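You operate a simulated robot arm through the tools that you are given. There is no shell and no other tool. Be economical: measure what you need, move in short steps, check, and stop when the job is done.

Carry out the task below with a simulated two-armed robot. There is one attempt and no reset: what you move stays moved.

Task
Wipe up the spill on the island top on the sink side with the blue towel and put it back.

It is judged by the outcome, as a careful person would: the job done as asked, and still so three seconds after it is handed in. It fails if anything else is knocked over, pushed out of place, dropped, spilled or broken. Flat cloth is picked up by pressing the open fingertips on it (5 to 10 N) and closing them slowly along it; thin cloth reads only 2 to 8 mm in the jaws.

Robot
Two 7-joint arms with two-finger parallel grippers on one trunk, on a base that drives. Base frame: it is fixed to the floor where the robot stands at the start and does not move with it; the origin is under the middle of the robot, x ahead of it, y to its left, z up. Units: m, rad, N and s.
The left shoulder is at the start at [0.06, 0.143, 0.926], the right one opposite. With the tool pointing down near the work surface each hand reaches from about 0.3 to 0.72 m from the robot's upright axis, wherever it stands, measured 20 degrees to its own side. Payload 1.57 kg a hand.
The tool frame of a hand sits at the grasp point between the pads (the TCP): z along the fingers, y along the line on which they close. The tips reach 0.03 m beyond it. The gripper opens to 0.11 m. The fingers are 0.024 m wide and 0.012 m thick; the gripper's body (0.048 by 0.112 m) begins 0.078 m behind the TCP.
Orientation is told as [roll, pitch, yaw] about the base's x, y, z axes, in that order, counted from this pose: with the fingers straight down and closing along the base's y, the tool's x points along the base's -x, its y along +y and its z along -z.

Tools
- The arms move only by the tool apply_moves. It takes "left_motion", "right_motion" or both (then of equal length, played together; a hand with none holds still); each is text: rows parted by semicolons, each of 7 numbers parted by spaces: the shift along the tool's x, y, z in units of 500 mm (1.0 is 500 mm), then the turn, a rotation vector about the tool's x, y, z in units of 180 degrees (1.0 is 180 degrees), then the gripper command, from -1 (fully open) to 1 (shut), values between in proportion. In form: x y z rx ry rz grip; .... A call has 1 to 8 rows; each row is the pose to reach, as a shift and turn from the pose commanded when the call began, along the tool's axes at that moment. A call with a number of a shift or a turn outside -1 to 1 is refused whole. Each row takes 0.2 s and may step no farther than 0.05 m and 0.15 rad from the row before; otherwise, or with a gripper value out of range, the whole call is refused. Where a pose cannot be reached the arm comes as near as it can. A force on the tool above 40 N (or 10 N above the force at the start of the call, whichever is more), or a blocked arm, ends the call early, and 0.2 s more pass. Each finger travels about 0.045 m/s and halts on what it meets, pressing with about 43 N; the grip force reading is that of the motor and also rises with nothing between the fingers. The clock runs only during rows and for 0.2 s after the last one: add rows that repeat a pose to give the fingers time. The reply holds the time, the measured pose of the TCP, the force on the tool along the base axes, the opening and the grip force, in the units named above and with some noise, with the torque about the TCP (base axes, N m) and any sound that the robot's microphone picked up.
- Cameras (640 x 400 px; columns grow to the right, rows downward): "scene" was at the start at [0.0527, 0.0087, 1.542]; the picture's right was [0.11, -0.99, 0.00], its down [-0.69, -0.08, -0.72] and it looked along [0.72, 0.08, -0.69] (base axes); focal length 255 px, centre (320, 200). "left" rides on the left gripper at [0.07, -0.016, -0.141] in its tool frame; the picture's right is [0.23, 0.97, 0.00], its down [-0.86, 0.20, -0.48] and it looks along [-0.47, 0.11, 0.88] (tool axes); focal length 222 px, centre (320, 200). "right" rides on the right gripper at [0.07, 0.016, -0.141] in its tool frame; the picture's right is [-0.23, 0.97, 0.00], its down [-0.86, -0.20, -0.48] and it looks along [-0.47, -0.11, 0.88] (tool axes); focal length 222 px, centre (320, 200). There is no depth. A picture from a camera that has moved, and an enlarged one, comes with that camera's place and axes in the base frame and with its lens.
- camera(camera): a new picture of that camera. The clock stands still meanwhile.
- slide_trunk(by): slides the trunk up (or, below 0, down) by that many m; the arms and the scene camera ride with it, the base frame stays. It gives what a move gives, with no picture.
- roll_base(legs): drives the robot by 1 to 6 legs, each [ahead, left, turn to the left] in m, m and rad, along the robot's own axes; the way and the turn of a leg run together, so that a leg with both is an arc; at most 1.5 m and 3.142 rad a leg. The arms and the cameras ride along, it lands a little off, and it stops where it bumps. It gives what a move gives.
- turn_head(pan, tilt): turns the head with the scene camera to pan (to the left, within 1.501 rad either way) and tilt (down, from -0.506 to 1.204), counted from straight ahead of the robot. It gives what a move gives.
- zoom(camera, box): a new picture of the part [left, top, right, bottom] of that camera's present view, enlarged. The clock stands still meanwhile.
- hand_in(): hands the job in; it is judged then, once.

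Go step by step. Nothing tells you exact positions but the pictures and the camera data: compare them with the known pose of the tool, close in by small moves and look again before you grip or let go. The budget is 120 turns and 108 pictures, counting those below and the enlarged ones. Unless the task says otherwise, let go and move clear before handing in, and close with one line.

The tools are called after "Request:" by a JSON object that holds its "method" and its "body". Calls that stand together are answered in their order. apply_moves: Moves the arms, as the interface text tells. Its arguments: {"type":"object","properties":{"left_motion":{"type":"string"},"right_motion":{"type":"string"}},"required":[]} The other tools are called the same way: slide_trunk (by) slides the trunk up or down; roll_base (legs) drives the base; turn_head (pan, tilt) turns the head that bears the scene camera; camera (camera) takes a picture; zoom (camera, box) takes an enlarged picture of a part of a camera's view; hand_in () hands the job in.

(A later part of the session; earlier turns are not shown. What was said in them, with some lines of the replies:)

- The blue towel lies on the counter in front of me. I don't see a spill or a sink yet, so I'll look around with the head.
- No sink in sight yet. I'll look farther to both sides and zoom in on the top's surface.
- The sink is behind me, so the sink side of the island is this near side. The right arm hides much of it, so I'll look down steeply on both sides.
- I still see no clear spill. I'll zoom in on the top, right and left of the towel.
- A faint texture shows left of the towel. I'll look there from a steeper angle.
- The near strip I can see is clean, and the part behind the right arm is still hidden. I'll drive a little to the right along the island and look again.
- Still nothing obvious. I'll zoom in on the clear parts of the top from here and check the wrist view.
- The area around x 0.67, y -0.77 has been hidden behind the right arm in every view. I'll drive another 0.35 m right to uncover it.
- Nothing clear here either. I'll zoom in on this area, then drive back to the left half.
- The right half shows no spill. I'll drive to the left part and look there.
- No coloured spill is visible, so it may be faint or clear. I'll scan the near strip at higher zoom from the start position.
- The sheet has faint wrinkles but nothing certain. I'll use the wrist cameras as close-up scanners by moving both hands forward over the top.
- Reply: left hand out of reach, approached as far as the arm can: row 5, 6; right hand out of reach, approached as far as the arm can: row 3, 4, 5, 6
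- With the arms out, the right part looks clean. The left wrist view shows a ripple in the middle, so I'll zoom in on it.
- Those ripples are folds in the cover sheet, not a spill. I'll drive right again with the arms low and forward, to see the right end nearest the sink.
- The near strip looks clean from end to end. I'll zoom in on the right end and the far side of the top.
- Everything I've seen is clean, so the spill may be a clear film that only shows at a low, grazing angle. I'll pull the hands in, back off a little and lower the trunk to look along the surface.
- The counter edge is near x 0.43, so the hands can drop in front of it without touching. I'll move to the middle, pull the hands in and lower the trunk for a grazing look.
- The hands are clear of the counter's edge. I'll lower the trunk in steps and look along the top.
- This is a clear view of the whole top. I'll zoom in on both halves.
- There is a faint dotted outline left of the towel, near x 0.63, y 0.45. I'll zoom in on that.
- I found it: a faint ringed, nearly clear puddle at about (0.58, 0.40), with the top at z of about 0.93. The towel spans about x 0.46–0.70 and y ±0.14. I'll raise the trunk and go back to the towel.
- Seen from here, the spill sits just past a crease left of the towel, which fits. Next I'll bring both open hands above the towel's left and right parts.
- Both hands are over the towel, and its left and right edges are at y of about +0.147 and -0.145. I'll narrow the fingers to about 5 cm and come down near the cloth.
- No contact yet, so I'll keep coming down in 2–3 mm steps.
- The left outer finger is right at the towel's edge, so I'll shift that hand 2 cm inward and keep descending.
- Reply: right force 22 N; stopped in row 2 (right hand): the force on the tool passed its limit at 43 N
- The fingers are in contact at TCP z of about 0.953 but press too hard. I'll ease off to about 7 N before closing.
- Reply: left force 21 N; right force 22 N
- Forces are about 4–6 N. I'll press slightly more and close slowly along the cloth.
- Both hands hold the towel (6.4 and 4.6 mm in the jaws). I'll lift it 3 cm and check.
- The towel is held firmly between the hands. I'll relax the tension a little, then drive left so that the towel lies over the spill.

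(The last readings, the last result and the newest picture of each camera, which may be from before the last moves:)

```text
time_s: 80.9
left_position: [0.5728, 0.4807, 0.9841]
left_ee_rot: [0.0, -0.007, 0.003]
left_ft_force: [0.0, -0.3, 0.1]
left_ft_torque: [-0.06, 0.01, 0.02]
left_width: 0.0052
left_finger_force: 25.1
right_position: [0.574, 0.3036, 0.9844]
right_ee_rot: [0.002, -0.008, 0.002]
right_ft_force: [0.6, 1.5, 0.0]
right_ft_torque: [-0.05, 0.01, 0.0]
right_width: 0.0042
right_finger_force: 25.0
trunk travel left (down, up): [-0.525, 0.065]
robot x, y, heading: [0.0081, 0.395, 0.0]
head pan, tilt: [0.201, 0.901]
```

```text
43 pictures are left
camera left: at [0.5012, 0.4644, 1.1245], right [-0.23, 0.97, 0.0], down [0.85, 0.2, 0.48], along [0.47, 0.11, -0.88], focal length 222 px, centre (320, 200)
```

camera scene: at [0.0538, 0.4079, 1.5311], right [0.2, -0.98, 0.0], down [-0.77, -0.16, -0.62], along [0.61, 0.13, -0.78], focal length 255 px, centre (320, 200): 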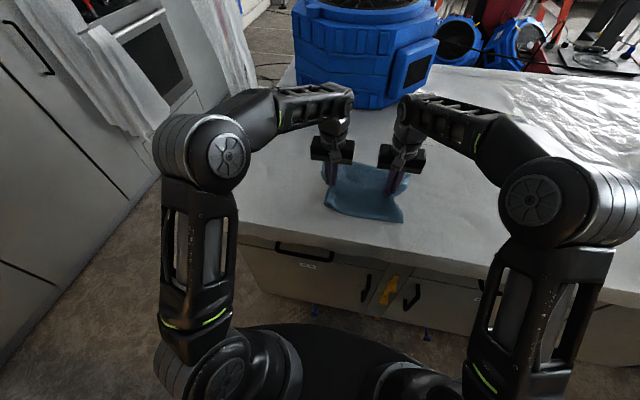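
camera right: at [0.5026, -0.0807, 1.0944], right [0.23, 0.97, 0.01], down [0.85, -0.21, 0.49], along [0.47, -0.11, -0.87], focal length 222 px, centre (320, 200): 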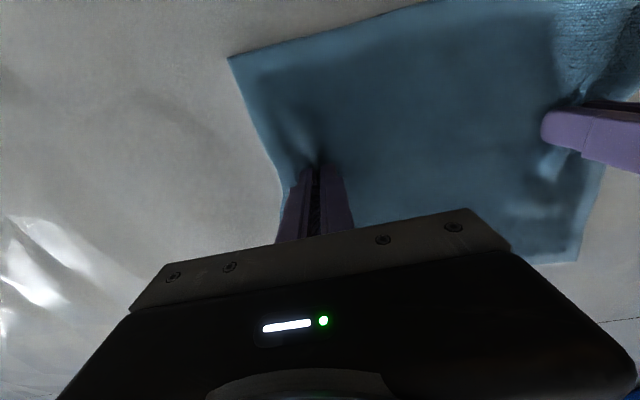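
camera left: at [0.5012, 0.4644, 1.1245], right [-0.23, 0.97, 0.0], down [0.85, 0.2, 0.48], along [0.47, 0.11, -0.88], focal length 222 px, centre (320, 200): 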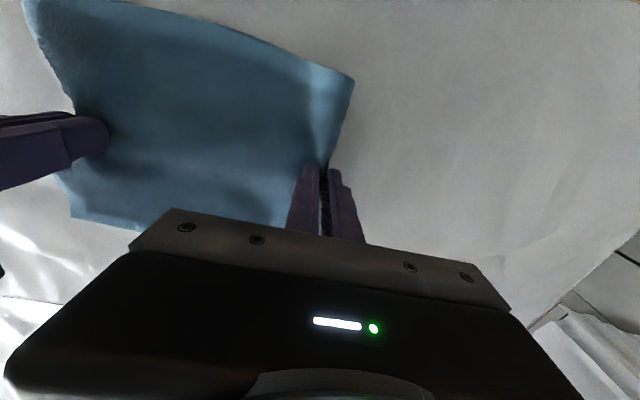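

The towel's middle is now over the spill. I'll lower it until it presses gently.

Request:
{"method": "apply_moves", "body": {"left_motion": "0 0 0.02 0 0 0 1;0 0 0.04 0 0 0 1;0 0 0.056 0 0 0 1;0 0 0.063 0 0 0 1;0 0 0.063 0 0 0 1", "right_motion": "0 0 0.02 0 0 0 1;0 0 0.04 0 0 0 1;0 0 0.056 0 0 0 1;0 0 0.063 0 0 0 1;0 0 0.063 0 0 0 1"}}

```text
time_s: 82.1
left_position: [0.5715, 0.48, 0.9539]
left_ee_rot: [-0.001, -0.011, 0.004]
left_ft_force: [0.1, 2.6, 22.7]
left_ft_torque: [0.03, 0.01, -0.06]
left_width: 0.0052
left_finger_force: 24.8
right_position: [0.574, 0.3042, 0.9543]
right_ee_rot: [0.003, -0.012, 0.004]
right_ft_force: [1.0, 0.9, 4.8]
right_ft_torque: [0.04, -0.06, -0.01]
right_width: 0.0039
right_finger_force: 24.8
trunk travel left (down, up): [-0.525, 0.065]
robot x, y, heading: [0.0093, 0.3935, 0.006]
head pan, tilt: [0.201, 0.901]
```

Left presses 23 N, right 5 N. I'll ease the left and sweep toward the right so that the left fingertips carry the cloth across the spill.

Request:
{"method": "apply_moves", "body": {"left_motion": "0 0 -0.0045 0 0 0 1;0 -0.04 -0.0045 0 0 0 1;0 -0.08 -0.0045 0 0 0 1;0 -0.12 -0.0045 0 0 0 1;0 -0.16 -0.0045 0 0 0 1;0 -0.2 -0.0045 0 0 0 1;0 -0.24 -0.0045 0 0 0 1", "right_motion": "0 0 0 0 0 0 1;0 -0.04 0 0 0 0 1;0 -0.08 0 0 0 0 1;0 -0.12 0 0 0 0 1;0 -0.16 0 0 0 0 1;0 -0.2 0 0 0 0 1;0 -0.24 0 0 0 0 1"}}

Request:
{"method": "camera", "body": {"camera": "left"}}

```text
time_s: 83.7
left_position: [0.5702, 0.3596, 0.9556]
left_ee_rot: [-0.002, -0.007, 0.005]
left_ft_force: [0.3, 1.5, 6.9]
left_ft_torque: [-0.01, 0.0, -0.01]
left_width: 0.0053
left_finger_force: 25.2
right_position: [0.5738, 0.1867, 0.9537]
right_ee_rot: [0.004, -0.014, 0.005]
right_ft_force: [0.2, 4.6, 21.0]
right_ft_torque: [0.15, -0.05, 0.02]
right_width: 0.0045
right_finger_force: 24.6
trunk travel left (down, up): [-0.525, 0.065]
robot x, y, heading: [0.0122, 0.3937, 0.003]
head pan, tilt: [0.201, 0.901]
```

```text
42 pictures are left
camera left: at [0.4999, 0.343, 1.097], right [-0.23, 0.97, 0.0], down [0.85, 0.2, 0.48], along [0.47, 0.11, -0.87], focal length 222 px, centre (320, 200)
```

left: 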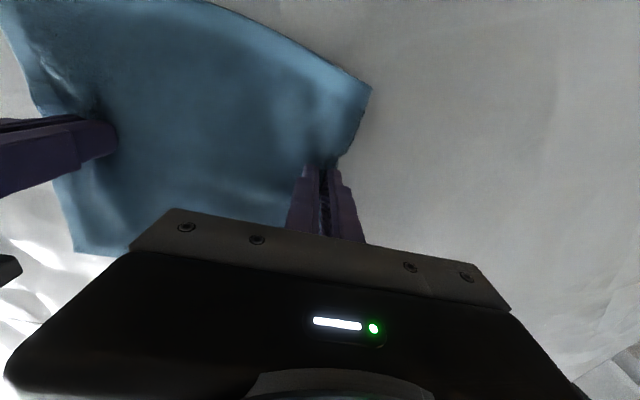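

The sweep worked at about 7 N. I'll wipe further lanes deeper across the spill.

Request:
{"method": "apply_moves", "body": {"left_motion": "-0.06 0 0 0 0 0 1;-0.06 0.07 0 0 0 0 1;-0.06 0.14 0 0 0 0 1;-0.06 0.21 0 0 0 0 1;-0.06 0.28 0 0 0 0 1;-0.1 0.28 0 0 0 0 1;-0.1 0.21 0 0 0 0 1;-0.1 0.14 0 0 0 0 1", "right_motion": "-0.06 0 -0.004 0 0 0 1;-0.06 0.07 -0.004 0 0 0 1;-0.06 0.14 -0.004 0 0 0 1;-0.06 0.21 -0.004 0 0 0 1;-0.06 0.28 -0.004 0 0 0 1;-0.1 0.28 -0.004 0 0 0 1;-0.1 0.21 -0.004 0 0 0 1;-0.1 0.14 -0.004 0 0 0 1"}}

```text
time_s: 85.5
left_position: [0.6219, 0.4312, 0.9561]
left_ee_rot: [0.0, -0.009, 0.005]
left_ft_force: [1.0, 2.7, 17.1]
left_ft_torque: [0.02, -0.04, -0.02]
left_width: 0.0053
left_finger_force: 24.8
right_position: [0.624, 0.2537, 0.9555]
right_ee_rot: [0.003, -0.01, 0.002]
right_ft_force: [-0.4, -0.1, 1.6]
right_ft_torque: [0.01, 0.0, 0.02]
right_width: 0.0043
right_finger_force: 25.6
trunk travel left (down, up): [-0.525, 0.065]
robot x, y, heading: [0.0085, 0.3948, 0.002]
head pan, tilt: [0.201, 0.901]
```

Request:
{"method": "apply_moves", "body": {"left_motion": "0 -0.07 -0.003 0 0 0 1;0 -0.14 -0.003 0 0 0 1;0.08 -0.14 -0.003 0 0 0 1;0.15 -0.14 -0.003 0 0 0 1;0.15 -0.07 -0.003 0 0 0 1;0.15 0 -0.003 0 0 0 1;0.15 0.08 -0.003 0 0 0 1;0.2 0.08 -0.003 0 0 0 1", "right_motion": "0 -0.07 0.001 0 0 0 1;0 -0.14 0.001 0 0 0 1;0.08 -0.14 0.001 0 0 0 1;0.15 -0.14 0.001 0 0 0 1;0.15 -0.07 0.001 0 0 0 1;0.15 0 0.001 0 0 0 1;0.15 0.08 0.001 0 0 0 1;0.2 0.08 0.001 0 0 0 1"}}

Request:
{"method": "apply_moves", "body": {"left_motion": "0 -0.08 0 0 0 0 1;0 -0.16 0 0 0 0 1;0 -0.24 0 0 0 0 1;-0.08 -0.24 0 0 0 0 1;-0.08 -0.16 0 0 0 0 1;-0.08 -0.08 0 0 0 0 1;-0.08 0 0 0 0 0 1;-0.08 0 0 0 0 0 1", "right_motion": "0 -0.08 0 0 0 0 1;0 -0.16 0 0 0 0 1;0 -0.24 0 0 0 0 1;-0.08 -0.24 0 0 0 0 1;-0.08 -0.16 0 0 0 0 1;-0.08 -0.08 0 0 0 0 1;-0.08 0 0 0 0 0 1;-0.08 0 0 0 0 0 1"}}

```text
time_s: 87.3
left_position: [0.5209, 0.4708, 0.9566]
left_ee_rot: [-0.001, -0.006, 0.003]
left_ft_force: [-1.1, 0.2, 5.0]
left_ft_torque: [-0.07, 0.06, -0.01]
left_width: 0.0052
left_finger_force: 25.0
right_position: [0.522, 0.2942, 0.9539]
right_ee_rot: [0.004, -0.012, 0.004]
right_ft_force: [-1.8, -1.6, 9.5]
right_ft_torque: [-0.02, 0.05, -0.02]
right_width: 0.0042
right_finger_force: 25.3
trunk travel left (down, up): [-0.525, 0.065]
robot x, y, heading: [0.0067, 0.3925, 0.006]
head pan, tilt: [0.201, 0.901]
```

```text
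time_s: 89.1
left_position: [0.5621, 0.4706, 0.9569]
left_ee_rot: [-0.002, -0.008, 0.005]
left_ft_force: [0.4, -0.6, 2.7]
left_ft_torque: [-0.06, 0.01, -0.03]
left_width: 0.005
left_finger_force: 25.6
right_position: [0.5633, 0.2954, 0.9543]
right_ee_rot: [0.004, -0.011, 0.003]
right_ft_force: [-0.9, -1.2, 15.2]
right_ft_torque: [-0.05, 0.05, 0.01]
right_width: 0.0043
right_finger_force: 25.2
trunk travel left (down, up): [-0.525, 0.065]
robot x, y, heading: [0.0097, 0.3929, 0.003]
head pan, tilt: [0.201, 0.901]
```

The area around the spill has been wiped in several lanes. I'll lift slightly, drive back to the start spot and check the wiped area.

Request:
{"method": "apply_moves", "body": {"left_motion": "0 0 -0.02 0 0 0 1;0 0 -0.04 0 0 0 1;0 0 -0.055 0 0 0 1", "right_motion": "0 0 -0.02 0 0 0 1;0 0 -0.04 0 0 0 1;0 0 -0.06 0 0 0 1"}}

Request:
{"method": "roll_base", "body": {"legs": [[0, -0.39, -0.006]]}}

Request:
{"method": "turn_head", "body": {"pan": 0.6, "tilt": 0.7}}

Request:
{"method": "camera", "body": {"camera": "scene"}}

```text
time_s: 89.9
left_position: [0.5627, 0.4701, 0.9828]
left_ee_rot: [-0.001, -0.008, 0.004]
left_ft_force: [-0.2, -1.6, -0.3]
left_ft_torque: [-0.01, -0.01, 0.03]
left_width: 0.0051
left_finger_force: 25.5
right_position: [0.5647, 0.2944, 0.9833]
right_ee_rot: [0.002, -0.009, 0.004]
right_ft_force: [-0.4, 0.1, -0.2]
right_ft_torque: [-0.02, 0.0, -0.03]
right_width: 0.004
right_finger_force: 24.5
trunk travel left (down, up): [-0.525, 0.065]
robot x, y, heading: [0.0084, 0.3922, 0.002]
head pan, tilt: [0.201, 0.901]
```

```text
time_s: 92.4
left_position: [0.5634, 0.0699, 0.9825]
left_ee_rot: [-0.001, -0.008, -0.001]
left_ft_force: [-0.3, -0.2, -1.0]
left_ft_torque: [-0.02, 0.0, 0.01]
left_width: 0.005
left_finger_force: 25.7
right_position: [0.5635, -0.106, 0.9828]
right_ee_rot: [0.003, -0.009, -0.001]
right_ft_force: [0.2, 0.4, -0.2]
right_ft_torque: [0.01, 0.01, -0.03]
right_width: 0.0042
right_finger_force: 24.8
trunk travel left (down, up): [-0.525, 0.065]
robot x, y, heading: [0.0063, -0.0026, -0.001]
head pan, tilt: [0.201, 0.901]
```

```text
time_s: 93.2
left_position: [0.5623, 0.0702, 0.983]
left_ee_rot: [-0.002, -0.007, -0.003]
left_ft_force: [-0.4, -0.5, 1.0]
left_ft_torque: [0.0, -0.03, 0.01]
left_width: 0.0052
left_finger_force: 25.3
right_position: [0.5651, -0.1047, 0.9826]
right_ee_rot: [0.001, -0.01, -0.002]
right_ft_force: [0.1, -0.2, -0.1]
right_ft_torque: [0.01, 0.02, -0.02]
right_width: 0.0038
right_finger_force: 24.7
trunk travel left (down, up): [-0.525, 0.065]
robot x, y, heading: [0.0106, -0.0047, 0.0]
head pan, tilt: [0.6, 0.7]
```

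```text
41 pictures are left
camera scene: at [0.0504, 0.0432, 1.5472], right [0.56, -0.83, 0.0], down [-0.53, -0.36, -0.76], along [0.63, 0.43, -0.64], focal length 255 px, centre (320, 200)
```

scene: 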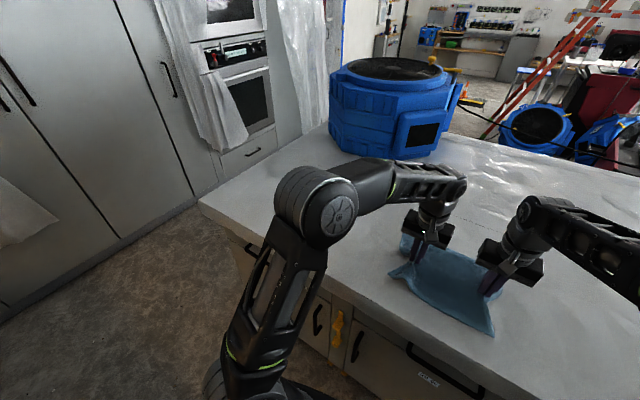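

The left elbow hides the spot from here. I'll lay the towel back where it was, open the fingers along it to spread the folds, and then check the spot from a low angle.

Request:
{"method": "apply_moves", "body": {"left_motion": "-0.016 0.037 0 0 0 0 1;-0.016 0.037 0.02 0 0 0 1;-0.016 0.037 0.04 0 0 0 1;-0.016 0.037 0.052 0 0 0 1;-0.016 0.037 0.056 0 0 0 1;-0.016 0.037 0.056 0 0 0 1", "right_motion": "-0.014 0.016 0 0 0 0 1;-0.014 0.016 0.02 0 0 0 1;-0.014 0.016 0.04 0 0 0 1;-0.014 0.016 0.052 0 0 0 1;-0.014 0.016 0.058 0 0 0 1;-0.014 0.016 0.058 0 0 0 1"}}

Request:
{"method": "turn_head", "body": {"pan": 0.1, "tilt": 0.9}}

Request:
{"method": "camera", "body": {"camera": "scene"}}

```text
time_s: 94.6
left_position: [0.5699, 0.0883, 0.9566]
left_ee_rot: [0.0, -0.011, -0.002]
left_ft_force: [0.5, -6.3, 17.3]
left_ft_torque: [-0.23, 0.05, -0.05]
left_width: 0.0055
left_finger_force: 25.2
right_position: [0.5713, -0.0965, 0.9548]
right_ee_rot: [0.002, -0.011, -0.003]
right_ft_force: [1.2, 5.9, 5.6]
right_ft_torque: [0.17, -0.01, -0.01]
right_width: 0.0041
right_finger_force: 24.8
trunk travel left (down, up): [-0.525, 0.065]
robot x, y, heading: [0.0109, -0.0035, 0.004]
head pan, tilt: [0.6, 0.7]
```

```text
time_s: 95.6
left_position: [0.5696, 0.0877, 0.9563]
left_ee_rot: [-0.002, -0.01, -0.002]
left_ft_force: [3.4, -7.3, 23.2]
left_ft_torque: [-0.29, 0.0, -0.01]
left_width: 0.0056
left_finger_force: 25.7
right_position: [0.5701, -0.0978, 0.9552]
right_ee_rot: [0.003, -0.011, -0.001]
right_ft_force: [2.0, 6.8, 7.2]
right_ft_torque: [0.16, 0.02, 0.0]
right_width: 0.0044
right_finger_force: 24.9
trunk travel left (down, up): [-0.525, 0.065]
robot x, y, heading: [0.008, -0.006, 0.0]
head pan, tilt: [0.099, 0.901]
```

```text
40 pictures are left
camera scene: at [0.0532, 0.0025, 1.5313], right [0.1, -1.0, 0.0], down [-0.78, -0.08, -0.62], along [0.62, 0.06, -0.78], focal length 255 px, centre (320, 200)
```

scene: 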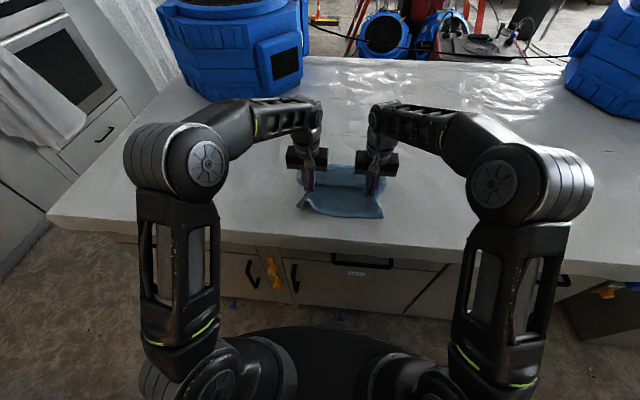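

The towel is back in place with the folds under tension. I'll ease the left hand and open both slowly to spread the cloth.

Request:
{"method": "apply_moves", "body": {"left_motion": "0 0 -0.005 0 0 0 0.9;0 0 -0.005 0 0 0 0.75;0 0 -0.005 0 0 0 0.6;0 0 -0.005 0 0 0 0.45;0 0 -0.005 0 0 0 0.3;0 0 -0.005 0 0 0 0.15;0 0 -0.005 0 0 0 0.05;0 0 -0.005 0 0 0 0.05", "right_motion": "0 0 -0.001 0 0 0 0.9;0 0 -0.001 0 0 0 0.75;0 0 -0.001 0 0 0 0.6;0 0 -0.001 0 0 0 0.45;0 0 -0.001 0 0 0 0.3;0 0 -0.001 0 0 0 0.15;0 0 -0.001 0 0 0 0.05;0 0 -0.001 0 0 0 0.05"}}

Request:
{"method": "apply_moves", "body": {"left_motion": "0 0 -0.03 0 0 0 0.05;0 0 -0.1 0 0 0 0.05;0 0 -0.17 0 0 0 0.05;0 0 -0.24 0 0 0 0.05", "right_motion": "0 0 -0.03 0 0 0 0.05;0 0 -0.1 0 0 0 0.05;0 0 -0.17 0 0 0 0.05;0 0 -0.24 0 0 0 0.05"}}

Request:
{"method": "camera", "body": {"camera": "scene"}}

Request:
{"method": "camera", "body": {"camera": "left"}}

```text
time_s: 97.4
left_position: [0.57, 0.0887, 0.9585]
left_ee_rot: [-0.002, -0.008, -0.004]
left_ft_force: [0.1, 0.1, 0.9]
left_ft_torque: [-0.01, 0.01, 0.01]
left_width: 0.0524
left_finger_force: 0.1
right_position: [0.5708, -0.0963, 0.9549]
right_ee_rot: [0.002, -0.011, -0.003]
right_ft_force: [0.5, 3.2, 8.1]
right_ft_torque: [-0.13, 0.05, 0.0]
right_width: 0.0482
right_finger_force: 0.0
trunk travel left (down, up): [-0.525, 0.065]
robot x, y, heading: [0.0085, -0.0065, -0.005]
head pan, tilt: [0.099, 0.901]
```

```text
time_s: 98.4
left_position: [0.567, 0.0911, 1.0682]
left_ee_rot: [0.001, 0.007, -0.005]
left_ft_force: [-0.1, 0.8, 0.4]
left_ft_torque: [-0.04, 0.0, 0.0]
left_width: 0.0523
left_finger_force: 0.0
left hand out of reach, approached as far as the arm can: row 4
right_position: [0.5699, -0.0976, 1.0753]
right_ee_rot: [0.003, -0.012, -0.003]
right_ft_force: [0.0, -0.9, -0.2]
right_ft_torque: [0.01, -0.06, 0.01]
right_width: 0.0522
right_finger_force: 0.0
trunk travel left (down, up): [-0.525, 0.065]
robot x, y, heading: [0.0058, -0.0058, -0.003]
head pan, tilt: [0.099, 0.901]
```

```text
39 pictures are left
camera scene: at [0.0542, 0.0024, 1.5311], right [0.1, -1.0, 0.0], down [-0.78, -0.08, -0.62], along [0.62, 0.06, -0.78], focal length 255 px, centre (320, 200)
```

scene: 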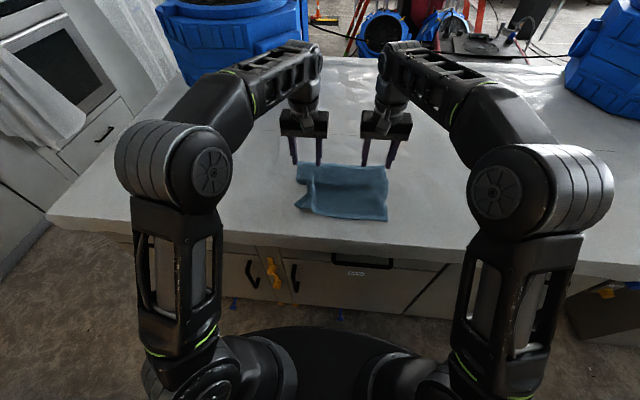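

```text
38 pictures are left
camera left: at [0.4988, 0.0733, 1.2092], right [-0.22, 0.97, 0.0], down [0.86, 0.2, 0.47], along [0.46, 0.11, -0.88], focal length 222 px, centre (320, 200)
```

left: 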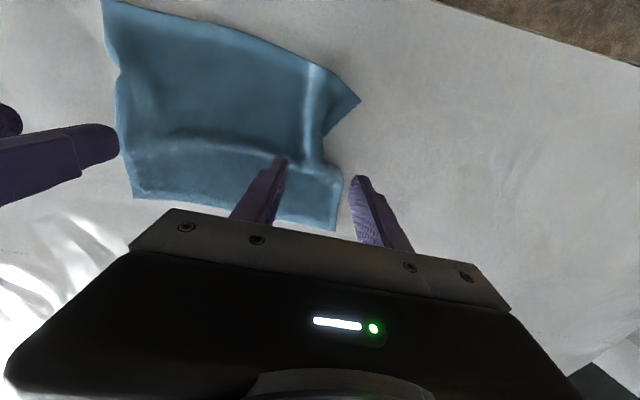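

The towel lies back in place with a slight ripple. I'll pull the hands back and check the spill spot from the low vantage.

Request:
{"method": "apply_moves", "body": {"left_motion": "0.073 0.05 0 0 0 0 -1;0.146 0.1 0 0 0 0 -1;0.219 0.15 0 0 0 0 -1;0.292 0.2 0 0 0 0 -1;0.365 0.26 0 0 0 0 -1;0.437 0.32 0 0 0 0 -1;0.51 0.38 0 0 0 0 -1;0.58 0.44 0 0 0 0 -1", "right_motion": "0.073 0.02 0 0 0 0 -1;0.146 0.05 0 0 0 0 -1;0.219 0.075 0 0 0 0 -1;0.292 0.1 0 0 0 0 -1;0.365 0.125 0 0 0 0 -1;0.437 0.15 0 0 0 0 -1;0.51 0.175 0 0 0 0 -1;0.57 0.2 0 0 0 0 -1"}}

Request:
{"method": "roll_base", "body": {"legs": [[-0.04, -0.2, 0]]}}

```text
time_s: 100.2
left_position: [0.279, 0.3106, 1.0767]
left_ee_rot: [0.0, -0.01, -0.002]
left_ft_force: [0.5, -0.2, -0.3]
left_ft_torque: [0.04, -0.05, -0.03]
left_width: 0.1099
left_finger_force: 0.1
right_position: [0.2854, 0.0055, 1.073]
right_ee_rot: [0.004, -0.011, -0.003]
right_ft_force: [-0.2, -0.3, -0.9]
right_ft_torque: [0.01, -0.03, -0.01]
right_width: 0.1101
right_finger_force: 0.0
trunk travel left (down, up): [-0.525, 0.065]
robot x, y, heading: [0.0119, -0.0011, 0.005]
head pan, tilt: [0.099, 0.901]
```

```text
time_s: 101.8
left_position: [0.239, 0.1072, 1.0769]
left_ee_rot: [0.0, -0.007, -0.002]
left_ft_force: [-0.2, 0.3, 0.4]
left_ft_torque: [0.08, -0.03, 0.0]
left_width: 0.1098
left_finger_force: 0.1
right_position: [0.2466, -0.1973, 1.0727]
right_ee_rot: [0.006, -0.01, -0.002]
right_ft_force: [-0.1, -0.4, -1.0]
right_ft_torque: [0.07, -0.01, -0.03]
right_width: 0.1099
right_finger_force: 0.1
trunk travel left (down, up): [-0.525, 0.065]
robot x, y, heading: [-0.0298, -0.2094, -0.005]
head pan, tilt: [0.099, 0.901]
```

Request:
{"method": "slide_trunk", "body": {"by": -0.3}}

Request:
{"method": "turn_head", "body": {"pan": 0.8, "tilt": 0.45}}

Request:
{"method": "zoom", "body": {"camera": "scene", "box": [260, 150, 380, 225]}}

Request:
{"method": "zoom", "body": {"camera": "scene", "box": [300, 150, 620, 350]}}

```text
time_s: 104.8
left_position: [0.2388, 0.1081, 0.7763]
left_ee_rot: [-0.003, -0.008, -0.002]
left_ft_force: [-0.3, -0.6, 0.8]
left_ft_torque: [-0.01, 0.01, 0.0]
left_width: 0.1101
left_finger_force: 0.0
right_position: [0.2467, -0.1984, 0.7725]
right_ee_rot: [0.004, -0.009, -0.003]
right_ft_force: [-0.1, 0.2, 0.1]
right_ft_torque: [-0.03, -0.02, -0.01]
right_width: 0.1099
right_finger_force: 0.1
trunk travel left (down, up): [-0.225, 0.365]
robot x, y, heading: [-0.0312, -0.2071, -0.002]
head pan, tilt: [0.099, 0.901]
```

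```text
time_s: 105.9
left_position: [0.2382, 0.1076, 0.7762]
left_ee_rot: [-0.001, -0.005, -0.002]
left_ft_force: [-0.1, 0.7, -0.5]
left_ft_torque: [-0.01, -0.03, -0.01]
left_width: 0.1097
left_finger_force: 0.0
right_position: [0.2456, -0.1971, 0.772]
right_ee_rot: [0.0, -0.009, -0.001]
right_ft_force: [0.3, 0.2, -0.2]
right_ft_torque: [0.01, 0.01, 0.02]
right_width: 0.1099
right_finger_force: 0.0
trunk travel left (down, up): [-0.225, 0.365]
robot x, y, heading: [-0.0306, -0.2058, 0.006]
head pan, tilt: [0.799, 0.45]
```

```text
5.33 times, centred on (320, 188) of scene
camera zoom: at [0.0035, -0.1412, 1.2694], right [0.72, -0.7, 0.0], down [-0.3, -0.31, -0.9], along [0.63, 0.64, -0.44], focal length 1361 px, centre (320, 267)
```

zoom: 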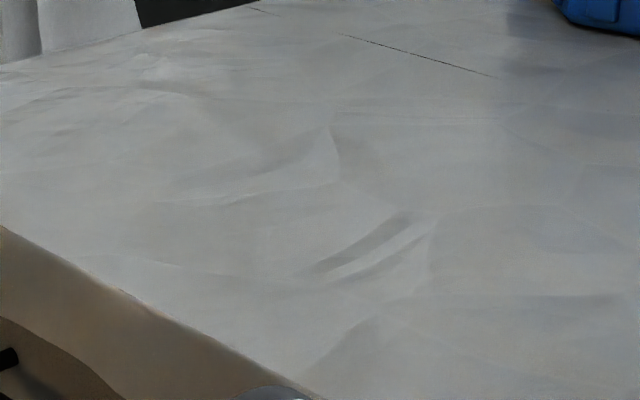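

```text
2.00 times, centred on (460, 250) of scene
camera zoom: at [0.0035, -0.1412, 1.2694], right [0.72, -0.7, 0.0], down [-0.3, -0.31, -0.9], along [0.63, 0.64, -0.44], focal length 510 px, centre (40, 100)
```

zoom: 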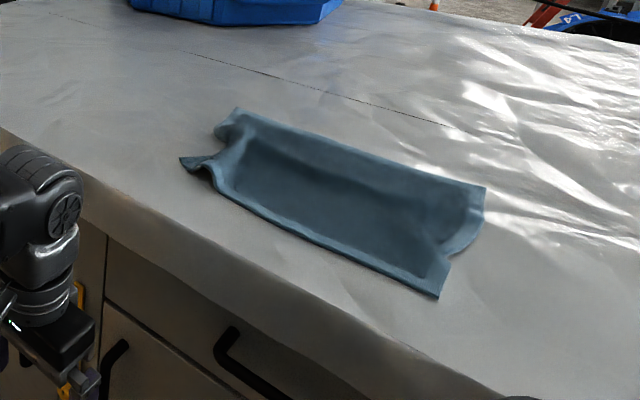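

The ring is gone in the same low view that showed it before. The towel's corners are within about 4 cm of where they were, nothing else was touched, and both hands are clear. I'll hand in.

Request:
{"method": "hand_in", "body": {}}

```text
The job is handed in.
```

I wiped up the spill on the sink side of the island top with the blue towel and laid the towel back where it was, with a slight fold at its left edge.
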